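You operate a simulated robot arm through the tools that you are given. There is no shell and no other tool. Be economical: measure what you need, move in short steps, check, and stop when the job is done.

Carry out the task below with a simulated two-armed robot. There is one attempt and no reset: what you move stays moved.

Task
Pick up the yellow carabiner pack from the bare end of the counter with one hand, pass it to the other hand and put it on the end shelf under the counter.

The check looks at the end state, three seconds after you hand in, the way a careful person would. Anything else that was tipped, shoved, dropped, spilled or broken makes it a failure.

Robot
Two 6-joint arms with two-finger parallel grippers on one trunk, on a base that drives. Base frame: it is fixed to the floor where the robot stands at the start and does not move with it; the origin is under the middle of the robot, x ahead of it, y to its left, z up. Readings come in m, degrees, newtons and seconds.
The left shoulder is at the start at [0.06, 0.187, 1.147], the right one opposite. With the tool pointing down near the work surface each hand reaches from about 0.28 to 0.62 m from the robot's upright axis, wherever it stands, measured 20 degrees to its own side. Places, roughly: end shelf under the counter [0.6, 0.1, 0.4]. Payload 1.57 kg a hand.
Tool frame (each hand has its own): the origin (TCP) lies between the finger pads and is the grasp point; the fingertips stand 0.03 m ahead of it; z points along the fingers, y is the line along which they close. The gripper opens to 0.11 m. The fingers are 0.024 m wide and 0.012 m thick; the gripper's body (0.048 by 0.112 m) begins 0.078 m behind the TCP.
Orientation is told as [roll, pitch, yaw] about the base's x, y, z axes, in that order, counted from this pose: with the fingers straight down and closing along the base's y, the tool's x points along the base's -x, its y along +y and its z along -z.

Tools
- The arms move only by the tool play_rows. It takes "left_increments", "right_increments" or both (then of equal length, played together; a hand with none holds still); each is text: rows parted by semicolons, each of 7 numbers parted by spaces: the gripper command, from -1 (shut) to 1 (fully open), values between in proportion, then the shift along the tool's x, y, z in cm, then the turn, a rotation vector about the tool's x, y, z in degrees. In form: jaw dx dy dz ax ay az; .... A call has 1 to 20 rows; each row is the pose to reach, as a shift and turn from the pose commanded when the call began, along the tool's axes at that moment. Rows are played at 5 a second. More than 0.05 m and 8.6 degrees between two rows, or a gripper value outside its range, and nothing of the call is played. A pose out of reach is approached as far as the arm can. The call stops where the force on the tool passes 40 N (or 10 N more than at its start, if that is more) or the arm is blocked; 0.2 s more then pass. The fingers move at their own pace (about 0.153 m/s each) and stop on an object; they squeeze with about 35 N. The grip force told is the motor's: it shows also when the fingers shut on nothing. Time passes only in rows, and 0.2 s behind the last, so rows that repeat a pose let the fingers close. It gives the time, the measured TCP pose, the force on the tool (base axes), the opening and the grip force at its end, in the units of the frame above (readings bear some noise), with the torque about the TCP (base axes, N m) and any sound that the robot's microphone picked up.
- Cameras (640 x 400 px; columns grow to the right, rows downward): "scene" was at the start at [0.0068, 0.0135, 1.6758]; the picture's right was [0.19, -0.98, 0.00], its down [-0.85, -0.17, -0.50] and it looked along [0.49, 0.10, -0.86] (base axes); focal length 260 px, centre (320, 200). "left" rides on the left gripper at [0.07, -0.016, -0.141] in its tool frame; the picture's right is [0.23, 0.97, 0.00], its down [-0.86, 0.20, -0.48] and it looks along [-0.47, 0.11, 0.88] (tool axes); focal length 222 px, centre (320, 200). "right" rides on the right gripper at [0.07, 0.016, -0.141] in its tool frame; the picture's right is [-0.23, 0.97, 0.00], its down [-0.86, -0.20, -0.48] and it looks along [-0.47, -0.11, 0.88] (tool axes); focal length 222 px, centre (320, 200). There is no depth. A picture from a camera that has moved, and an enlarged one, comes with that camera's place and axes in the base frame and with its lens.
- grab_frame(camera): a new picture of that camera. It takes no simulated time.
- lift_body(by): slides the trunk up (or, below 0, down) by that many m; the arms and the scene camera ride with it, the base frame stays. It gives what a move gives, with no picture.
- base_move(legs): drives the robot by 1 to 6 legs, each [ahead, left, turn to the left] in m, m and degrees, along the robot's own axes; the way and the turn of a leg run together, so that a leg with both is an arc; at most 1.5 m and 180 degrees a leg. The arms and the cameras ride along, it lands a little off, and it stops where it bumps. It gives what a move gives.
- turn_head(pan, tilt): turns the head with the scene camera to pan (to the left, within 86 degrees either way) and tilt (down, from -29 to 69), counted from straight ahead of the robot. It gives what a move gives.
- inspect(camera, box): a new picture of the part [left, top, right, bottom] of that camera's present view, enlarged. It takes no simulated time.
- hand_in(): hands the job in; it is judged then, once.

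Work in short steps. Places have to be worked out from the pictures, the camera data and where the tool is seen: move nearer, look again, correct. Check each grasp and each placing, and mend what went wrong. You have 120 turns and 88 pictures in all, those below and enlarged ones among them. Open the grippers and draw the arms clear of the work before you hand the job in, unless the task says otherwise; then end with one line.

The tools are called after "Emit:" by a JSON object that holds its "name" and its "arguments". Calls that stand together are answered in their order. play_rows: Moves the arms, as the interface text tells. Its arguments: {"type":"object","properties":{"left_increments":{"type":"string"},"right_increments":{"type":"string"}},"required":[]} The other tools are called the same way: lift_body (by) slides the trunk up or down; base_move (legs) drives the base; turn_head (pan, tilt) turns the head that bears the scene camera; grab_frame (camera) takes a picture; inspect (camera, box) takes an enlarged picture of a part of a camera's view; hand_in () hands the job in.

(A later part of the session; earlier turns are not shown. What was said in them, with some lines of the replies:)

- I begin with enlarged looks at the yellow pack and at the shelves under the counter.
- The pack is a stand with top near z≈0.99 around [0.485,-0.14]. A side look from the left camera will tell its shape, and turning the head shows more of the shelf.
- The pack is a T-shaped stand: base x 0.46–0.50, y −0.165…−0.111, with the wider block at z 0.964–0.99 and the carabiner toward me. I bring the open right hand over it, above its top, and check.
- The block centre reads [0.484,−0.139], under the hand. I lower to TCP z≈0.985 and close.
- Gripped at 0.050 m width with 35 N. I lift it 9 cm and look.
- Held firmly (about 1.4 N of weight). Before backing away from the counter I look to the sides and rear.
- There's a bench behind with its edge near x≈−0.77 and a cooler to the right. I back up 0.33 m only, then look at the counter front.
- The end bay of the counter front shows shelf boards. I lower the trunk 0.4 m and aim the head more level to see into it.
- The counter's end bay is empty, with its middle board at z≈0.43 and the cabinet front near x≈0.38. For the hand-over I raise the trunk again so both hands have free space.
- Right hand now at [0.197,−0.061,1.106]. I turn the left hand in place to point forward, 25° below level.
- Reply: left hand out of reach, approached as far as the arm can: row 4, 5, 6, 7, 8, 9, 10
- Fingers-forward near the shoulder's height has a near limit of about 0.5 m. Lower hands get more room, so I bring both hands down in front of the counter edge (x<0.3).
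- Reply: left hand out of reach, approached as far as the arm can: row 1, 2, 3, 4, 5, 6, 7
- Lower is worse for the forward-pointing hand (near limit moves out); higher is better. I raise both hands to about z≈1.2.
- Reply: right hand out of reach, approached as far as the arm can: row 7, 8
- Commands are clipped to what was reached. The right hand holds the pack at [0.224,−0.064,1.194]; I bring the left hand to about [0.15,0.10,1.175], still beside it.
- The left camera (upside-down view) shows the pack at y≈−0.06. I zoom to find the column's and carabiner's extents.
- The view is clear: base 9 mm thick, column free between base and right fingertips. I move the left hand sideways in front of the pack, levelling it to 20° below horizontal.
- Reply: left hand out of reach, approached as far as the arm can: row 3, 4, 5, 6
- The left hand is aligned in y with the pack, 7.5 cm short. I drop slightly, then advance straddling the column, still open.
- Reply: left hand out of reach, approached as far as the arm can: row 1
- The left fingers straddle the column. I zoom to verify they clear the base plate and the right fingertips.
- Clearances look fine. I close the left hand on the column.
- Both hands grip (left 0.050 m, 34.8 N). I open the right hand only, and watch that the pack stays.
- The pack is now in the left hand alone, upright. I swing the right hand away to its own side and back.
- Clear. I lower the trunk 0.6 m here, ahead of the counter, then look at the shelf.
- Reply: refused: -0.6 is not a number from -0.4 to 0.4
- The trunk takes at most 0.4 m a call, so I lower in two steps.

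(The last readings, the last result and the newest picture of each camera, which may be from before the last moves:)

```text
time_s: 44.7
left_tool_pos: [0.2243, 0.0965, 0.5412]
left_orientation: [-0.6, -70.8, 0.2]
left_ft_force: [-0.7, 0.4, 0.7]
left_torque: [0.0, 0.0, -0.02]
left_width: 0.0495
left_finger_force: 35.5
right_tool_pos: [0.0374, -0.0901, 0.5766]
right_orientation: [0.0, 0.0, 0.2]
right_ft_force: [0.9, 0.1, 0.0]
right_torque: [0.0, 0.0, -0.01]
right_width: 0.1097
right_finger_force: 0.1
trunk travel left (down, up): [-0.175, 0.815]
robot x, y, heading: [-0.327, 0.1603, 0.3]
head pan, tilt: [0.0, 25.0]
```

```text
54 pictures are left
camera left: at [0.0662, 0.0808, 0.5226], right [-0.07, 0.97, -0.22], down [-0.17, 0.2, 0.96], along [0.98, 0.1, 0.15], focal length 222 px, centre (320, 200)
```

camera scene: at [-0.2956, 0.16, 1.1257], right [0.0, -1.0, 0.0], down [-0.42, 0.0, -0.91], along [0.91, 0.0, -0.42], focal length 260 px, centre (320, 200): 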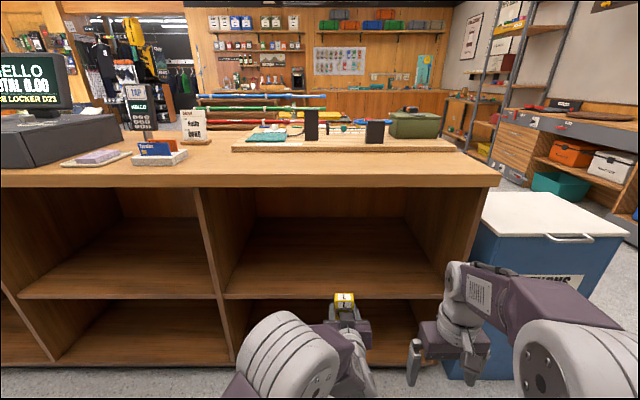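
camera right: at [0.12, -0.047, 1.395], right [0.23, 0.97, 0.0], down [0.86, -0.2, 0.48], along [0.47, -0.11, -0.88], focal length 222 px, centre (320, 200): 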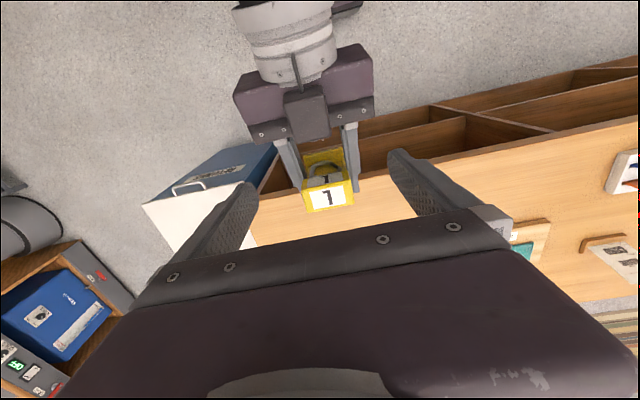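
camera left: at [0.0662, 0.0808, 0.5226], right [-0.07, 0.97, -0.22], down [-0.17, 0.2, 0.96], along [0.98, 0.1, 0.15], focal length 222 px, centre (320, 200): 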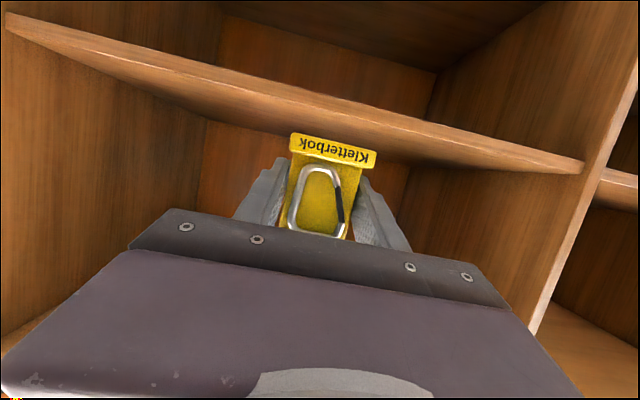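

The end bay's middle board is empty and visible. I zoom into both views to fix its front edge and height.

Emit:
{"name": "inspect", "arguments": {"camera": "scene", "box": [210, 180, 500, 380]}}

Emit:
{"name": "inspect", "arguments": {"camera": "left", "box": [160, 40, 480, 240]}}

```text
2.00 times, centred on (355, 280) of scene
camera zoom: at [-0.2956, 0.16, 1.1257], right [0.0, -1.0, 0.0], down [-0.42, 0.0, -0.91], along [0.91, 0.0, -0.42], focal length 520 px, centre (250, 40)
```

zoom: 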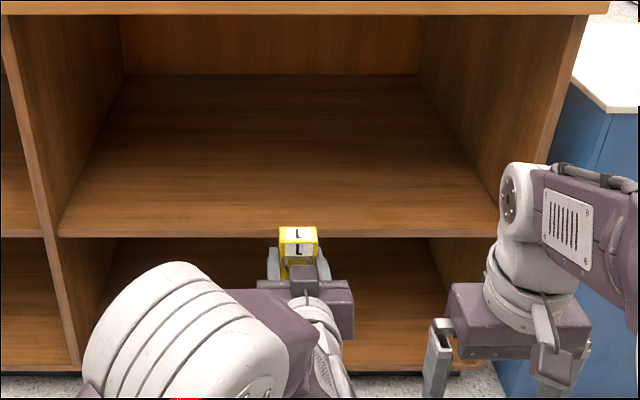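

```text
2.00 times, centred on (320, 140) of left
camera zoom: at [0.0662, 0.0808, 0.5226], right [-0.07, 0.97, -0.22], down [-0.17, 0.2, 0.96], along [0.98, 0.1, 0.15], focal length 444 px, centre (320, 320)
```

zoom: 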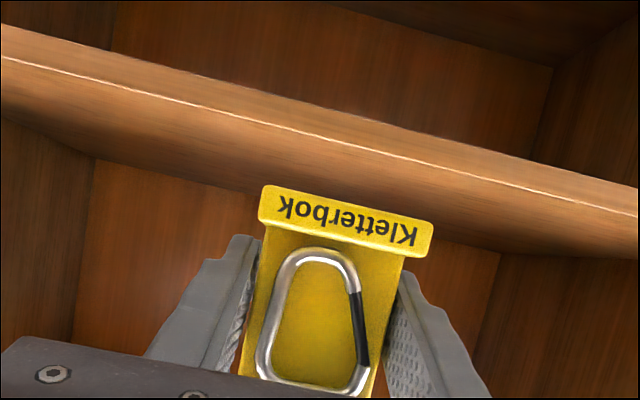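

Shelf top computes to z≈0.449, front edge x≈0.38, bay y −0.27…0.49. I retract the right hand 10 cm so it stays clear when I drive forward.

Emit:
{"name": "play_rows", "arguments": {"right_increments": "1 3 0 0 0 0 0; 1 6 0 0 0 0 0; 1 10 0 0 0 0 0; 1 10 0 0 0 0 0"}}

Emit:
{"name": "base_move", "arguments": {"legs": [[0.15, 0, 0]]}}

Emit:
{"name": "grab_frame", "arguments": {"camera": "left"}}

Emit:
{"name": "grab_frame", "arguments": {"camera": "scene"}}

```text
time_s: 45.7
left_tool_pos: [0.2251, 0.096, 0.5428]
left_orientation: [-0.5, -70.8, 0.2]
left_ft_force: [-1.2, -0.5, 0.2]
left_torque: [0.0, 0.02, 0.0]
left_width: 0.0498
left_finger_force: 35.1
right_tool_pos: [-0.0635, -0.0897, 0.5765]
right_orientation: [0.0, 0.0, 0.1]
right_ft_force: [1.0, -0.4, 0.5]
right_torque: [0.01, 0.01, -0.02]
right_width: 0.1101
right_finger_force: 0.1
trunk travel left (down, up): [-0.175, 0.815]
robot x, y, heading: [-0.3294, 0.162, -0.1]
head pan, tilt: [0.0, 25.0]
```

```text
time_s: 47.0
left_tool_pos: [0.3727, 0.0955, 0.5414]
left_orientation: [-0.5, -70.8, 0.1]
left_ft_force: [0.3, -0.5, 0.3]
left_torque: [-0.02, 0.01, -0.01]
left_width: 0.0496
left_finger_force: 34.6
right_tool_pos: [0.0876, -0.0908, 0.5756]
right_orientation: [-0.1, -0.1, 0.1]
right_ft_force: [-0.1, 0.5, -0.6]
right_torque: [0.01, 0.05, -0.01]
right_width: 0.1101
right_finger_force: 0.1
trunk travel left (down, up): [-0.175, 0.815]
robot x, y, heading: [-0.1823, 0.1582, -0.0]
head pan, tilt: [0.0, 25.0]
```

```text
51 pictures are left
camera left: at [0.2153, 0.0807, 0.5224], right [-0.07, 0.97, -0.22], down [-0.17, 0.2, 0.96], along [0.98, 0.1, 0.15], focal length 222 px, centre (320, 200)
```

left: 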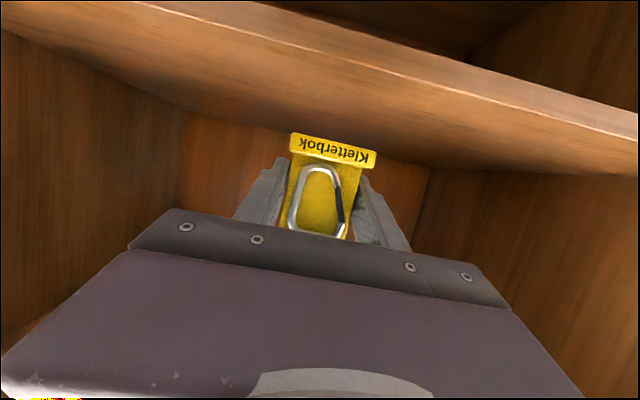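

```text
50 pictures are left
camera scene: at [-0.1462, 0.1601, 1.1256], right [0.0, -1.0, 0.0], down [-0.42, 0.0, -0.91], along [0.91, 0.0, -0.42], focal length 260 px, centre (320, 200)
```

scene: 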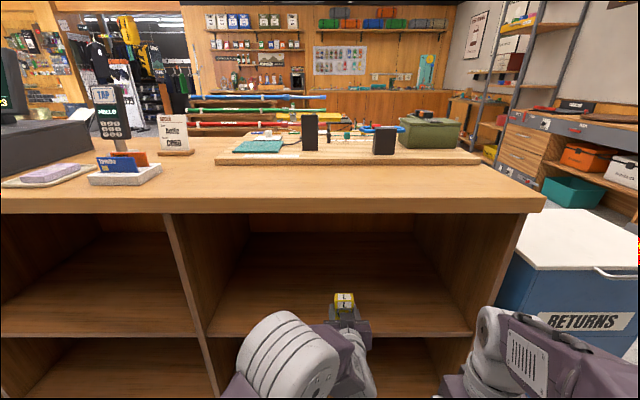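

All clear and consistent; I drive the remaining 0.118 m so the TCP is at x≈0.49.

Emit:
{"name": "base_move", "arguments": {"legs": [[0.118, 0, 0]]}}

Emit:
{"name": "grab_frame", "arguments": {"camera": "left"}}

Emit:
{"name": "grab_frame", "arguments": {"camera": "scene"}}

```text
time_s: 48.3
left_tool_pos: [0.4922, 0.0945, 0.5408]
left_orientation: [-0.5, -70.8, 0.0]
left_ft_force: [-0.4, 0.4, -0.8]
left_torque: [0.01, -0.03, -0.01]
left_width: 0.0499
left_finger_force: 35.5
right_tool_pos: [0.2031, -0.0911, 0.5762]
right_orientation: [0.0, 0.0, 0.1]
right_ft_force: [0.0, 0.2, 0.0]
right_torque: [-0.01, 0.01, 0.01]
right_width: 0.11
right_finger_force: 0.1
trunk travel left (down, up): [-0.175, 0.815]
robot x, y, heading: [-0.0634, 0.1549, 0.1]
head pan, tilt: [0.0, 25.0]
```

```text
49 pictures are left
camera left: at [0.3331, 0.0801, 0.5224], right [-0.07, 0.97, -0.22], down [-0.17, 0.2, 0.96], along [0.98, 0.1, 0.15], focal length 222 px, centre (320, 200)
```

left: 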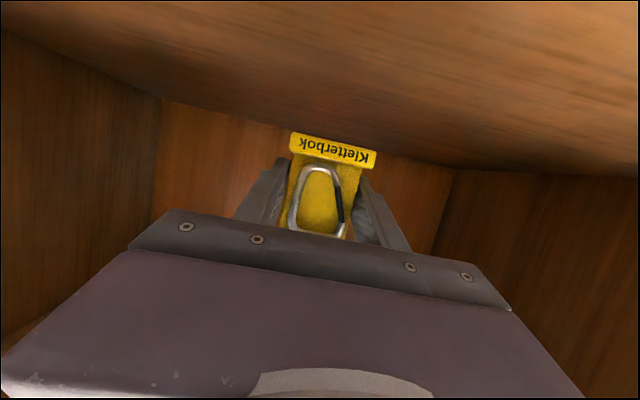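

```text
48 pictures are left
camera scene: at [-0.0283, 0.16, 1.1256], right [0.0, -1.0, 0.0], down [-0.42, 0.0, -0.91], along [0.91, 0.0, -0.42], focal length 260 px, centre (320, 200)
```

scene: 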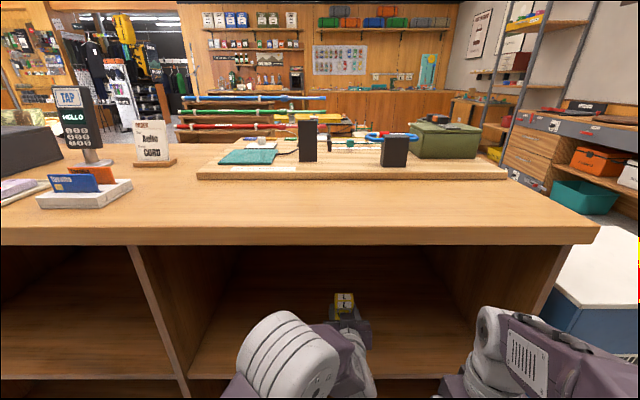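

In place over the shelf at [0.492,0.095]. I lower the trunk 5 cm, leaving a few mm to the board.

Emit:
{"name": "lift_body", "arguments": {"by": -0.05}}

Emit:
{"name": "inspect", "arguments": {"camera": "left", "box": [200, 80, 440, 230]}}

Emit:
{"name": "inspect", "arguments": {"camera": "scene", "box": [240, 240, 440, 400]}}

```text
time_s: 49.2
left_tool_pos: [0.4921, 0.0945, 0.4917]
left_orientation: [-0.5, -70.9, -0.1]
left_ft_force: [0.2, 0.0, 0.3]
left_torque: [0.01, 0.02, 0.01]
left_width: 0.0494
left_finger_force: 34.3
right_tool_pos: [0.204, -0.0909, 0.5267]
right_orientation: [0.1, 0.0, 0.1]
right_ft_force: [0.1, 0.2, -0.5]
right_torque: [0.0, 0.04, 0.01]
right_width: 0.1096
right_finger_force: 0.1
trunk travel left (down, up): [-0.125, 0.865]
robot x, y, heading: [-0.0633, 0.1574, -0.0]
head pan, tilt: [0.0, 25.0]
```

```text
2.67 times, centred on (320, 155) of left
camera zoom: at [0.3329, 0.0801, 0.4726], right [-0.07, 0.97, -0.22], down [-0.17, 0.2, 0.96], along [0.98, 0.1, 0.15], focal length 592 px, centre (320, 320)
```

zoom: 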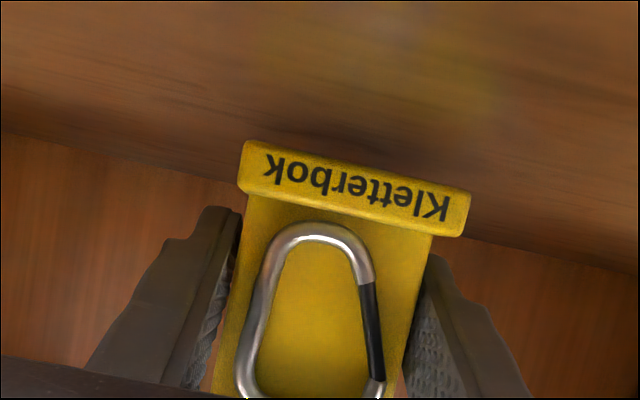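

```text
2.50 times, centred on (340, 320) of scene
camera zoom: at [-0.0287, 0.1601, 1.0757], right [0.0, -1.0, 0.0], down [-0.42, 0.0, -0.91], along [0.91, 0.0, -0.42], focal length 651 px, centre (270, -100)
```

zoom: 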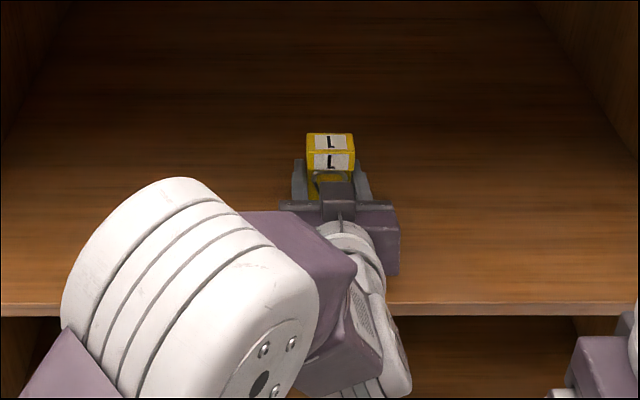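

Force still zero. I lower in few-mm steps, watching the force.

Emit:
{"name": "lift_body", "arguments": {"by": -0.005}}

Emit:
{"name": "lift_body", "arguments": {"by": -0.002}}

```text
time_s: 49.7
left_tool_pos: [0.4917, 0.0938, 0.4864]
left_orientation: [-0.5, -70.8, 0.0]
left_ft_force: [-0.3, -0.3, 0.1]
left_torque: [0.0, 0.0, 0.0]
left_width: 0.0498
left_finger_force: 34.9
right_tool_pos: [0.2039, -0.0909, 0.5209]
right_orientation: [0.0, 0.1, 0.1]
right_ft_force: [0.2, -0.5, 0.0]
right_torque: [0.03, 0.01, 0.02]
right_width: 0.1101
right_finger_force: 0.0
trunk travel left (down, up): [-0.12, 0.87]
robot x, y, heading: [-0.0637, 0.1584, -0.3]
head pan, tilt: [0.0, 25.0]
```

```text
time_s: 50.2
left_tool_pos: [0.4907, 0.0945, 0.4849]
left_orientation: [-0.5, -70.8, 0.0]
left_ft_force: [0.4, -0.8, 0.0]
left_torque: [-0.02, -0.04, 0.05]
left_width: 0.0498
left_finger_force: 35.3
right_tool_pos: [0.2036, -0.0917, 0.5191]
right_orientation: [0.1, -0.1, 0.1]
right_ft_force: [0.0, 0.7, -0.7]
right_torque: [0.0, -0.03, 0.02]
right_width: 0.11
right_finger_force: 0.1
trunk travel left (down, up): [-0.118, 0.872]
robot x, y, heading: [-0.0665, 0.1608, -0.0]
head pan, tilt: [0.0, 25.0]
```

No contact yet; continue down in 3 mm steps.

Emit:
{"name": "lift_body", "arguments": {"by": -0.003}}

Emit:
{"name": "lift_body", "arguments": {"by": -0.002}}

Emit:
{"name": "inspect", "arguments": {"camera": "left", "box": [200, 80, 440, 230]}}

```text
time_s: 50.8
left_tool_pos: [0.4908, 0.0948, 0.4848]
left_orientation: [-0.7, -71.0, 0.3]
left_ft_force: [-0.7, 1.2, 14.4]
left_torque: [0.48, 0.35, -0.02]
left_width: 0.0496
left_finger_force: 35.1
right_tool_pos: [0.2024, -0.0896, 0.5158]
right_orientation: [-0.1, 0.0, 0.0]
right_ft_force: [-0.6, -0.6, -0.4]
right_torque: [0.0, 0.0, 0.01]
right_width: 0.1099
right_finger_force: 0.2
trunk travel left (down, up): [-0.115, 0.875]
robot x, y, heading: [-0.0611, 0.1612, 0.2]
head pan, tilt: [0.0, 25.0]
```

```text
time_s: 51.3
left_tool_pos: [0.491, 0.0937, 0.4842]
left_orientation: [-0.8, -71.2, 0.5]
left_ft_force: [4.9, 0.6, 24.9]
left_torque: [0.28, 0.11, -0.01]
left_width: 0.0497
left_finger_force: 35.1
right_tool_pos: [0.2017, -0.0901, 0.5145]
right_orientation: [-0.1, 0.0, 0.0]
right_ft_force: [0.0, -0.4, 0.3]
right_torque: [0.02, -0.01, -0.01]
right_width: 0.11
right_finger_force: 0.1
trunk travel left (down, up): [-0.113, 0.877]
robot x, y, heading: [-0.0607, 0.1591, 0.3]
head pan, tilt: [0.0, 25.0]
```

```text
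2.67 times, centred on (320, 155) of left
camera zoom: at [0.3331, 0.0798, 0.4632], right [-0.07, 0.97, -0.22], down [-0.18, 0.21, 0.96], along [0.98, 0.1, 0.16], focal length 592 px, centre (320, 320)
```

zoom: 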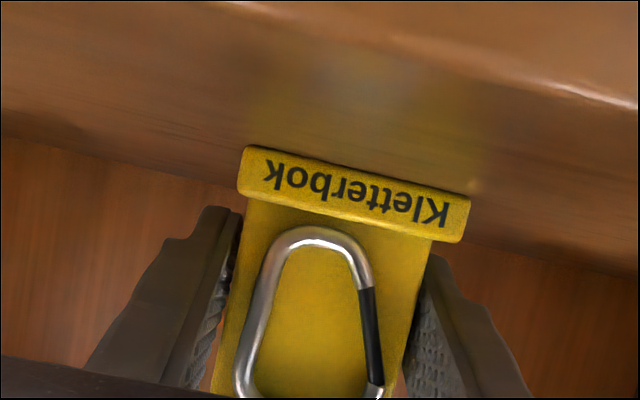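

The board is touched (25 N, pack bottom at z≈0.45). I ease up 3 mm to take off the preload, then open the left hand.

Emit:
{"name": "lift_body", "arguments": {"by": 0.0035}}

Emit:
{"name": "play_rows", "arguments": {"left_increments": "-0.5 0 0 0 0 0 0; -0.1 0 0 0 0 0 0; 0.3 0 0 0 0 0 0; 0.6 0 0 0 0 0 0; 0.8 0 0 0 0 0 0; 0.8 0 0 0 0 0 0"}}

Emit:
{"name": "grab_frame", "arguments": {"camera": "left"}}

```text
time_s: 51.8
left_tool_pos: [0.4902, 0.096, 0.4839]
left_orientation: [-0.4, -70.8, 0.0]
left_ft_force: [3.9, -0.5, 13.2]
left_torque: [-0.06, -0.37, -0.04]
left_width: 0.0497
left_finger_force: 34.6
right_tool_pos: [0.2038, -0.0912, 0.5175]
right_orientation: [0.0, -0.1, 0.0]
right_ft_force: [0.5, 0.2, 0.2]
right_torque: [-0.01, 0.03, 0.01]
right_width: 0.11
right_finger_force: 0.0
trunk travel left (down, up): [-0.116, 0.874]
robot x, y, heading: [-0.0613, 0.1616, -0.4]
head pan, tilt: [0.0, 25.0]
```

```text
time_s: 53.2
left_tool_pos: [0.4905, 0.0953, 0.4841]
left_orientation: [-0.5, -70.8, 0.1]
left_ft_force: [0.2, -0.4, 0.1]
left_torque: [0.02, -0.01, -0.02]
left_width: 0.0988
left_finger_force: 0.1
right_tool_pos: [0.2043, -0.0909, 0.5185]
right_orientation: [0.0, 0.1, 0.0]
right_ft_force: [0.1, 0.1, -0.6]
right_torque: [0.0, -0.01, -0.01]
right_width: 0.1101
right_finger_force: 0.0
trunk travel left (down, up): [-0.116, 0.874]
robot x, y, heading: [-0.0606, 0.1578, -0.3]
head pan, tilt: [0.0, 25.0]
```

```text
44 pictures are left
camera left: at [0.3329, 0.0801, 0.4641], right [-0.07, 0.97, -0.22], down [-0.17, 0.2, 0.96], along [0.98, 0.1, 0.15], focal length 222 px, centre (320, 200)
```

left: 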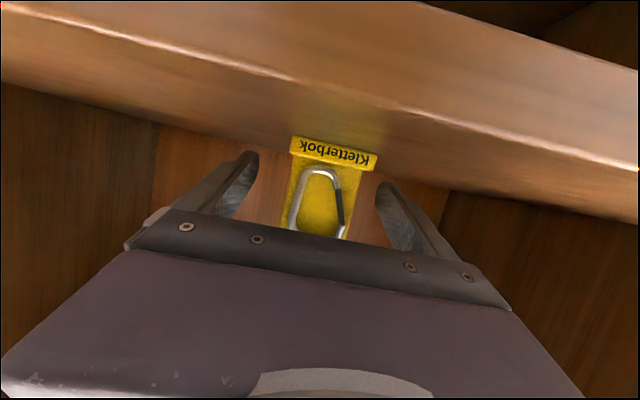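

Released with zero force, pack upright. I back the base straight out slowly.

Emit:
{"name": "base_move", "arguments": {"legs": [[-0.1, 0, 0]]}}

Emit:
{"name": "grab_frame", "arguments": {"camera": "left"}}

Emit:
{"name": "base_move", "arguments": {"legs": [[-0.18, 0, 0]]}}

Emit:
{"name": "grab_frame", "arguments": {"camera": "scene"}}

Emit:
{"name": "grab_frame", "arguments": {"camera": "left"}}

```text
time_s: 54.4
left_tool_pos: [0.3904, 0.0946, 0.4822]
left_orientation: [-0.4, -70.7, 0.1]
left_ft_force: [0.5, 0.6, -1.0]
left_torque: [0.0, -0.02, 0.04]
left_width: 0.0991
left_finger_force: 0.0
right_tool_pos: [0.1021, -0.0911, 0.5164]
right_orientation: [-0.1, 0.0, 0.0]
right_ft_force: [0.1, -0.7, -0.6]
right_torque: [0.01, -0.02, 0.01]
right_width: 0.1098
right_finger_force: 0.1
trunk travel left (down, up): [-0.116, 0.874]
robot x, y, heading: [-0.1629, 0.1617, -0.3]
head pan, tilt: [0.0, 25.0]
```

```text
43 pictures are left
camera left: at [0.2315, 0.0804, 0.4641], right [-0.07, 0.97, -0.22], down [-0.17, 0.2, 0.96], along [0.98, 0.1, 0.15], focal length 222 px, centre (320, 200)
```

left: 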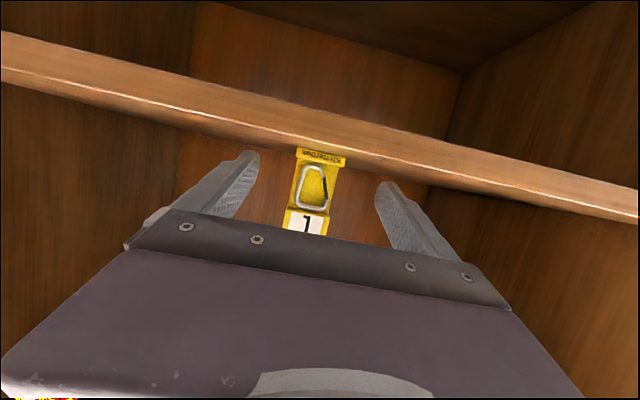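

```text
time_s: 55.9
left_tool_pos: [0.2078, 0.0939, 0.4836]
left_orientation: [-0.5, -70.7, 0.1]
left_ft_force: [0.1, 0.3, 0.3]
left_torque: [0.02, -0.03, 0.07]
left_width: 0.0991
left_finger_force: 0.0
right_tool_pos: [-0.0796, -0.0909, 0.5175]
right_orientation: [-0.1, 0.0, 0.0]
right_ft_force: [0.1, 0.3, -0.6]
right_torque: [-0.05, 0.01, 0.0]
right_width: 0.1099
right_finger_force: 0.0
trunk travel left (down, up): [-0.116, 0.874]
robot x, y, heading: [-0.3436, 0.1613, 0.1]
head pan, tilt: [0.0, 25.0]
```

```text
42 pictures are left
camera scene: at [-0.3115, 0.1602, 1.0672], right [0.0, -1.0, 0.0], down [-0.42, 0.0, -0.91], along [0.91, 0.0, -0.42], focal length 260 px, centre (320, 200)
```

scene: 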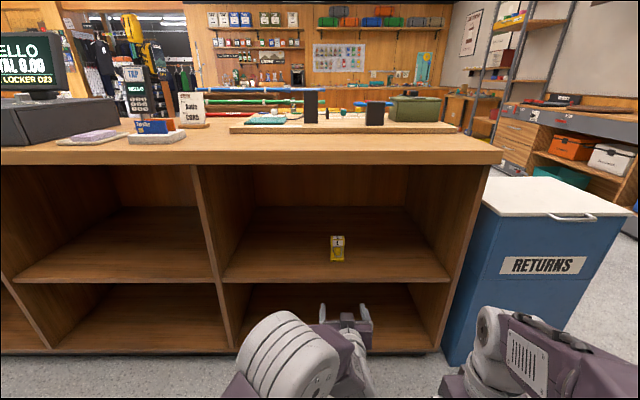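

```text
41 pictures are left
camera left: at [0.0502, 0.0802, 0.4641], right [-0.07, 0.97, -0.22], down [-0.17, 0.2, 0.96], along [0.98, 0.1, 0.15], focal length 222 px, centre (320, 200)
```

left: 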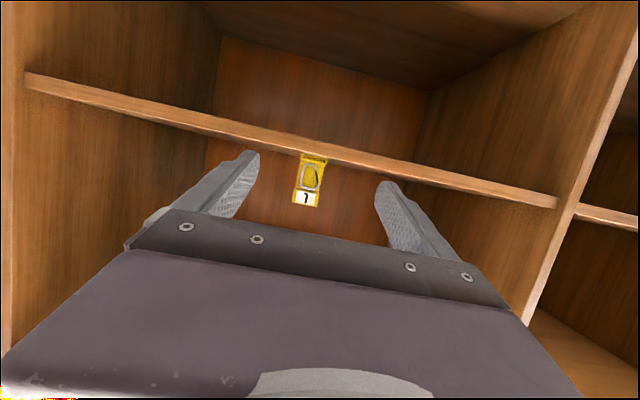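

The pack stands upright on the end bay's board. Nothing else appears disturbed, and both hands are open and clear, so I hand in.

Emit:
{"name": "hand_in", "arguments": {}}

```text
The job is handed in.
```

The right hand picked up the yellow carabiner pack and passed it to the left. It now stands upright on the middle board of the counter's end bay, and I handed the job in with both grippers open and clear.
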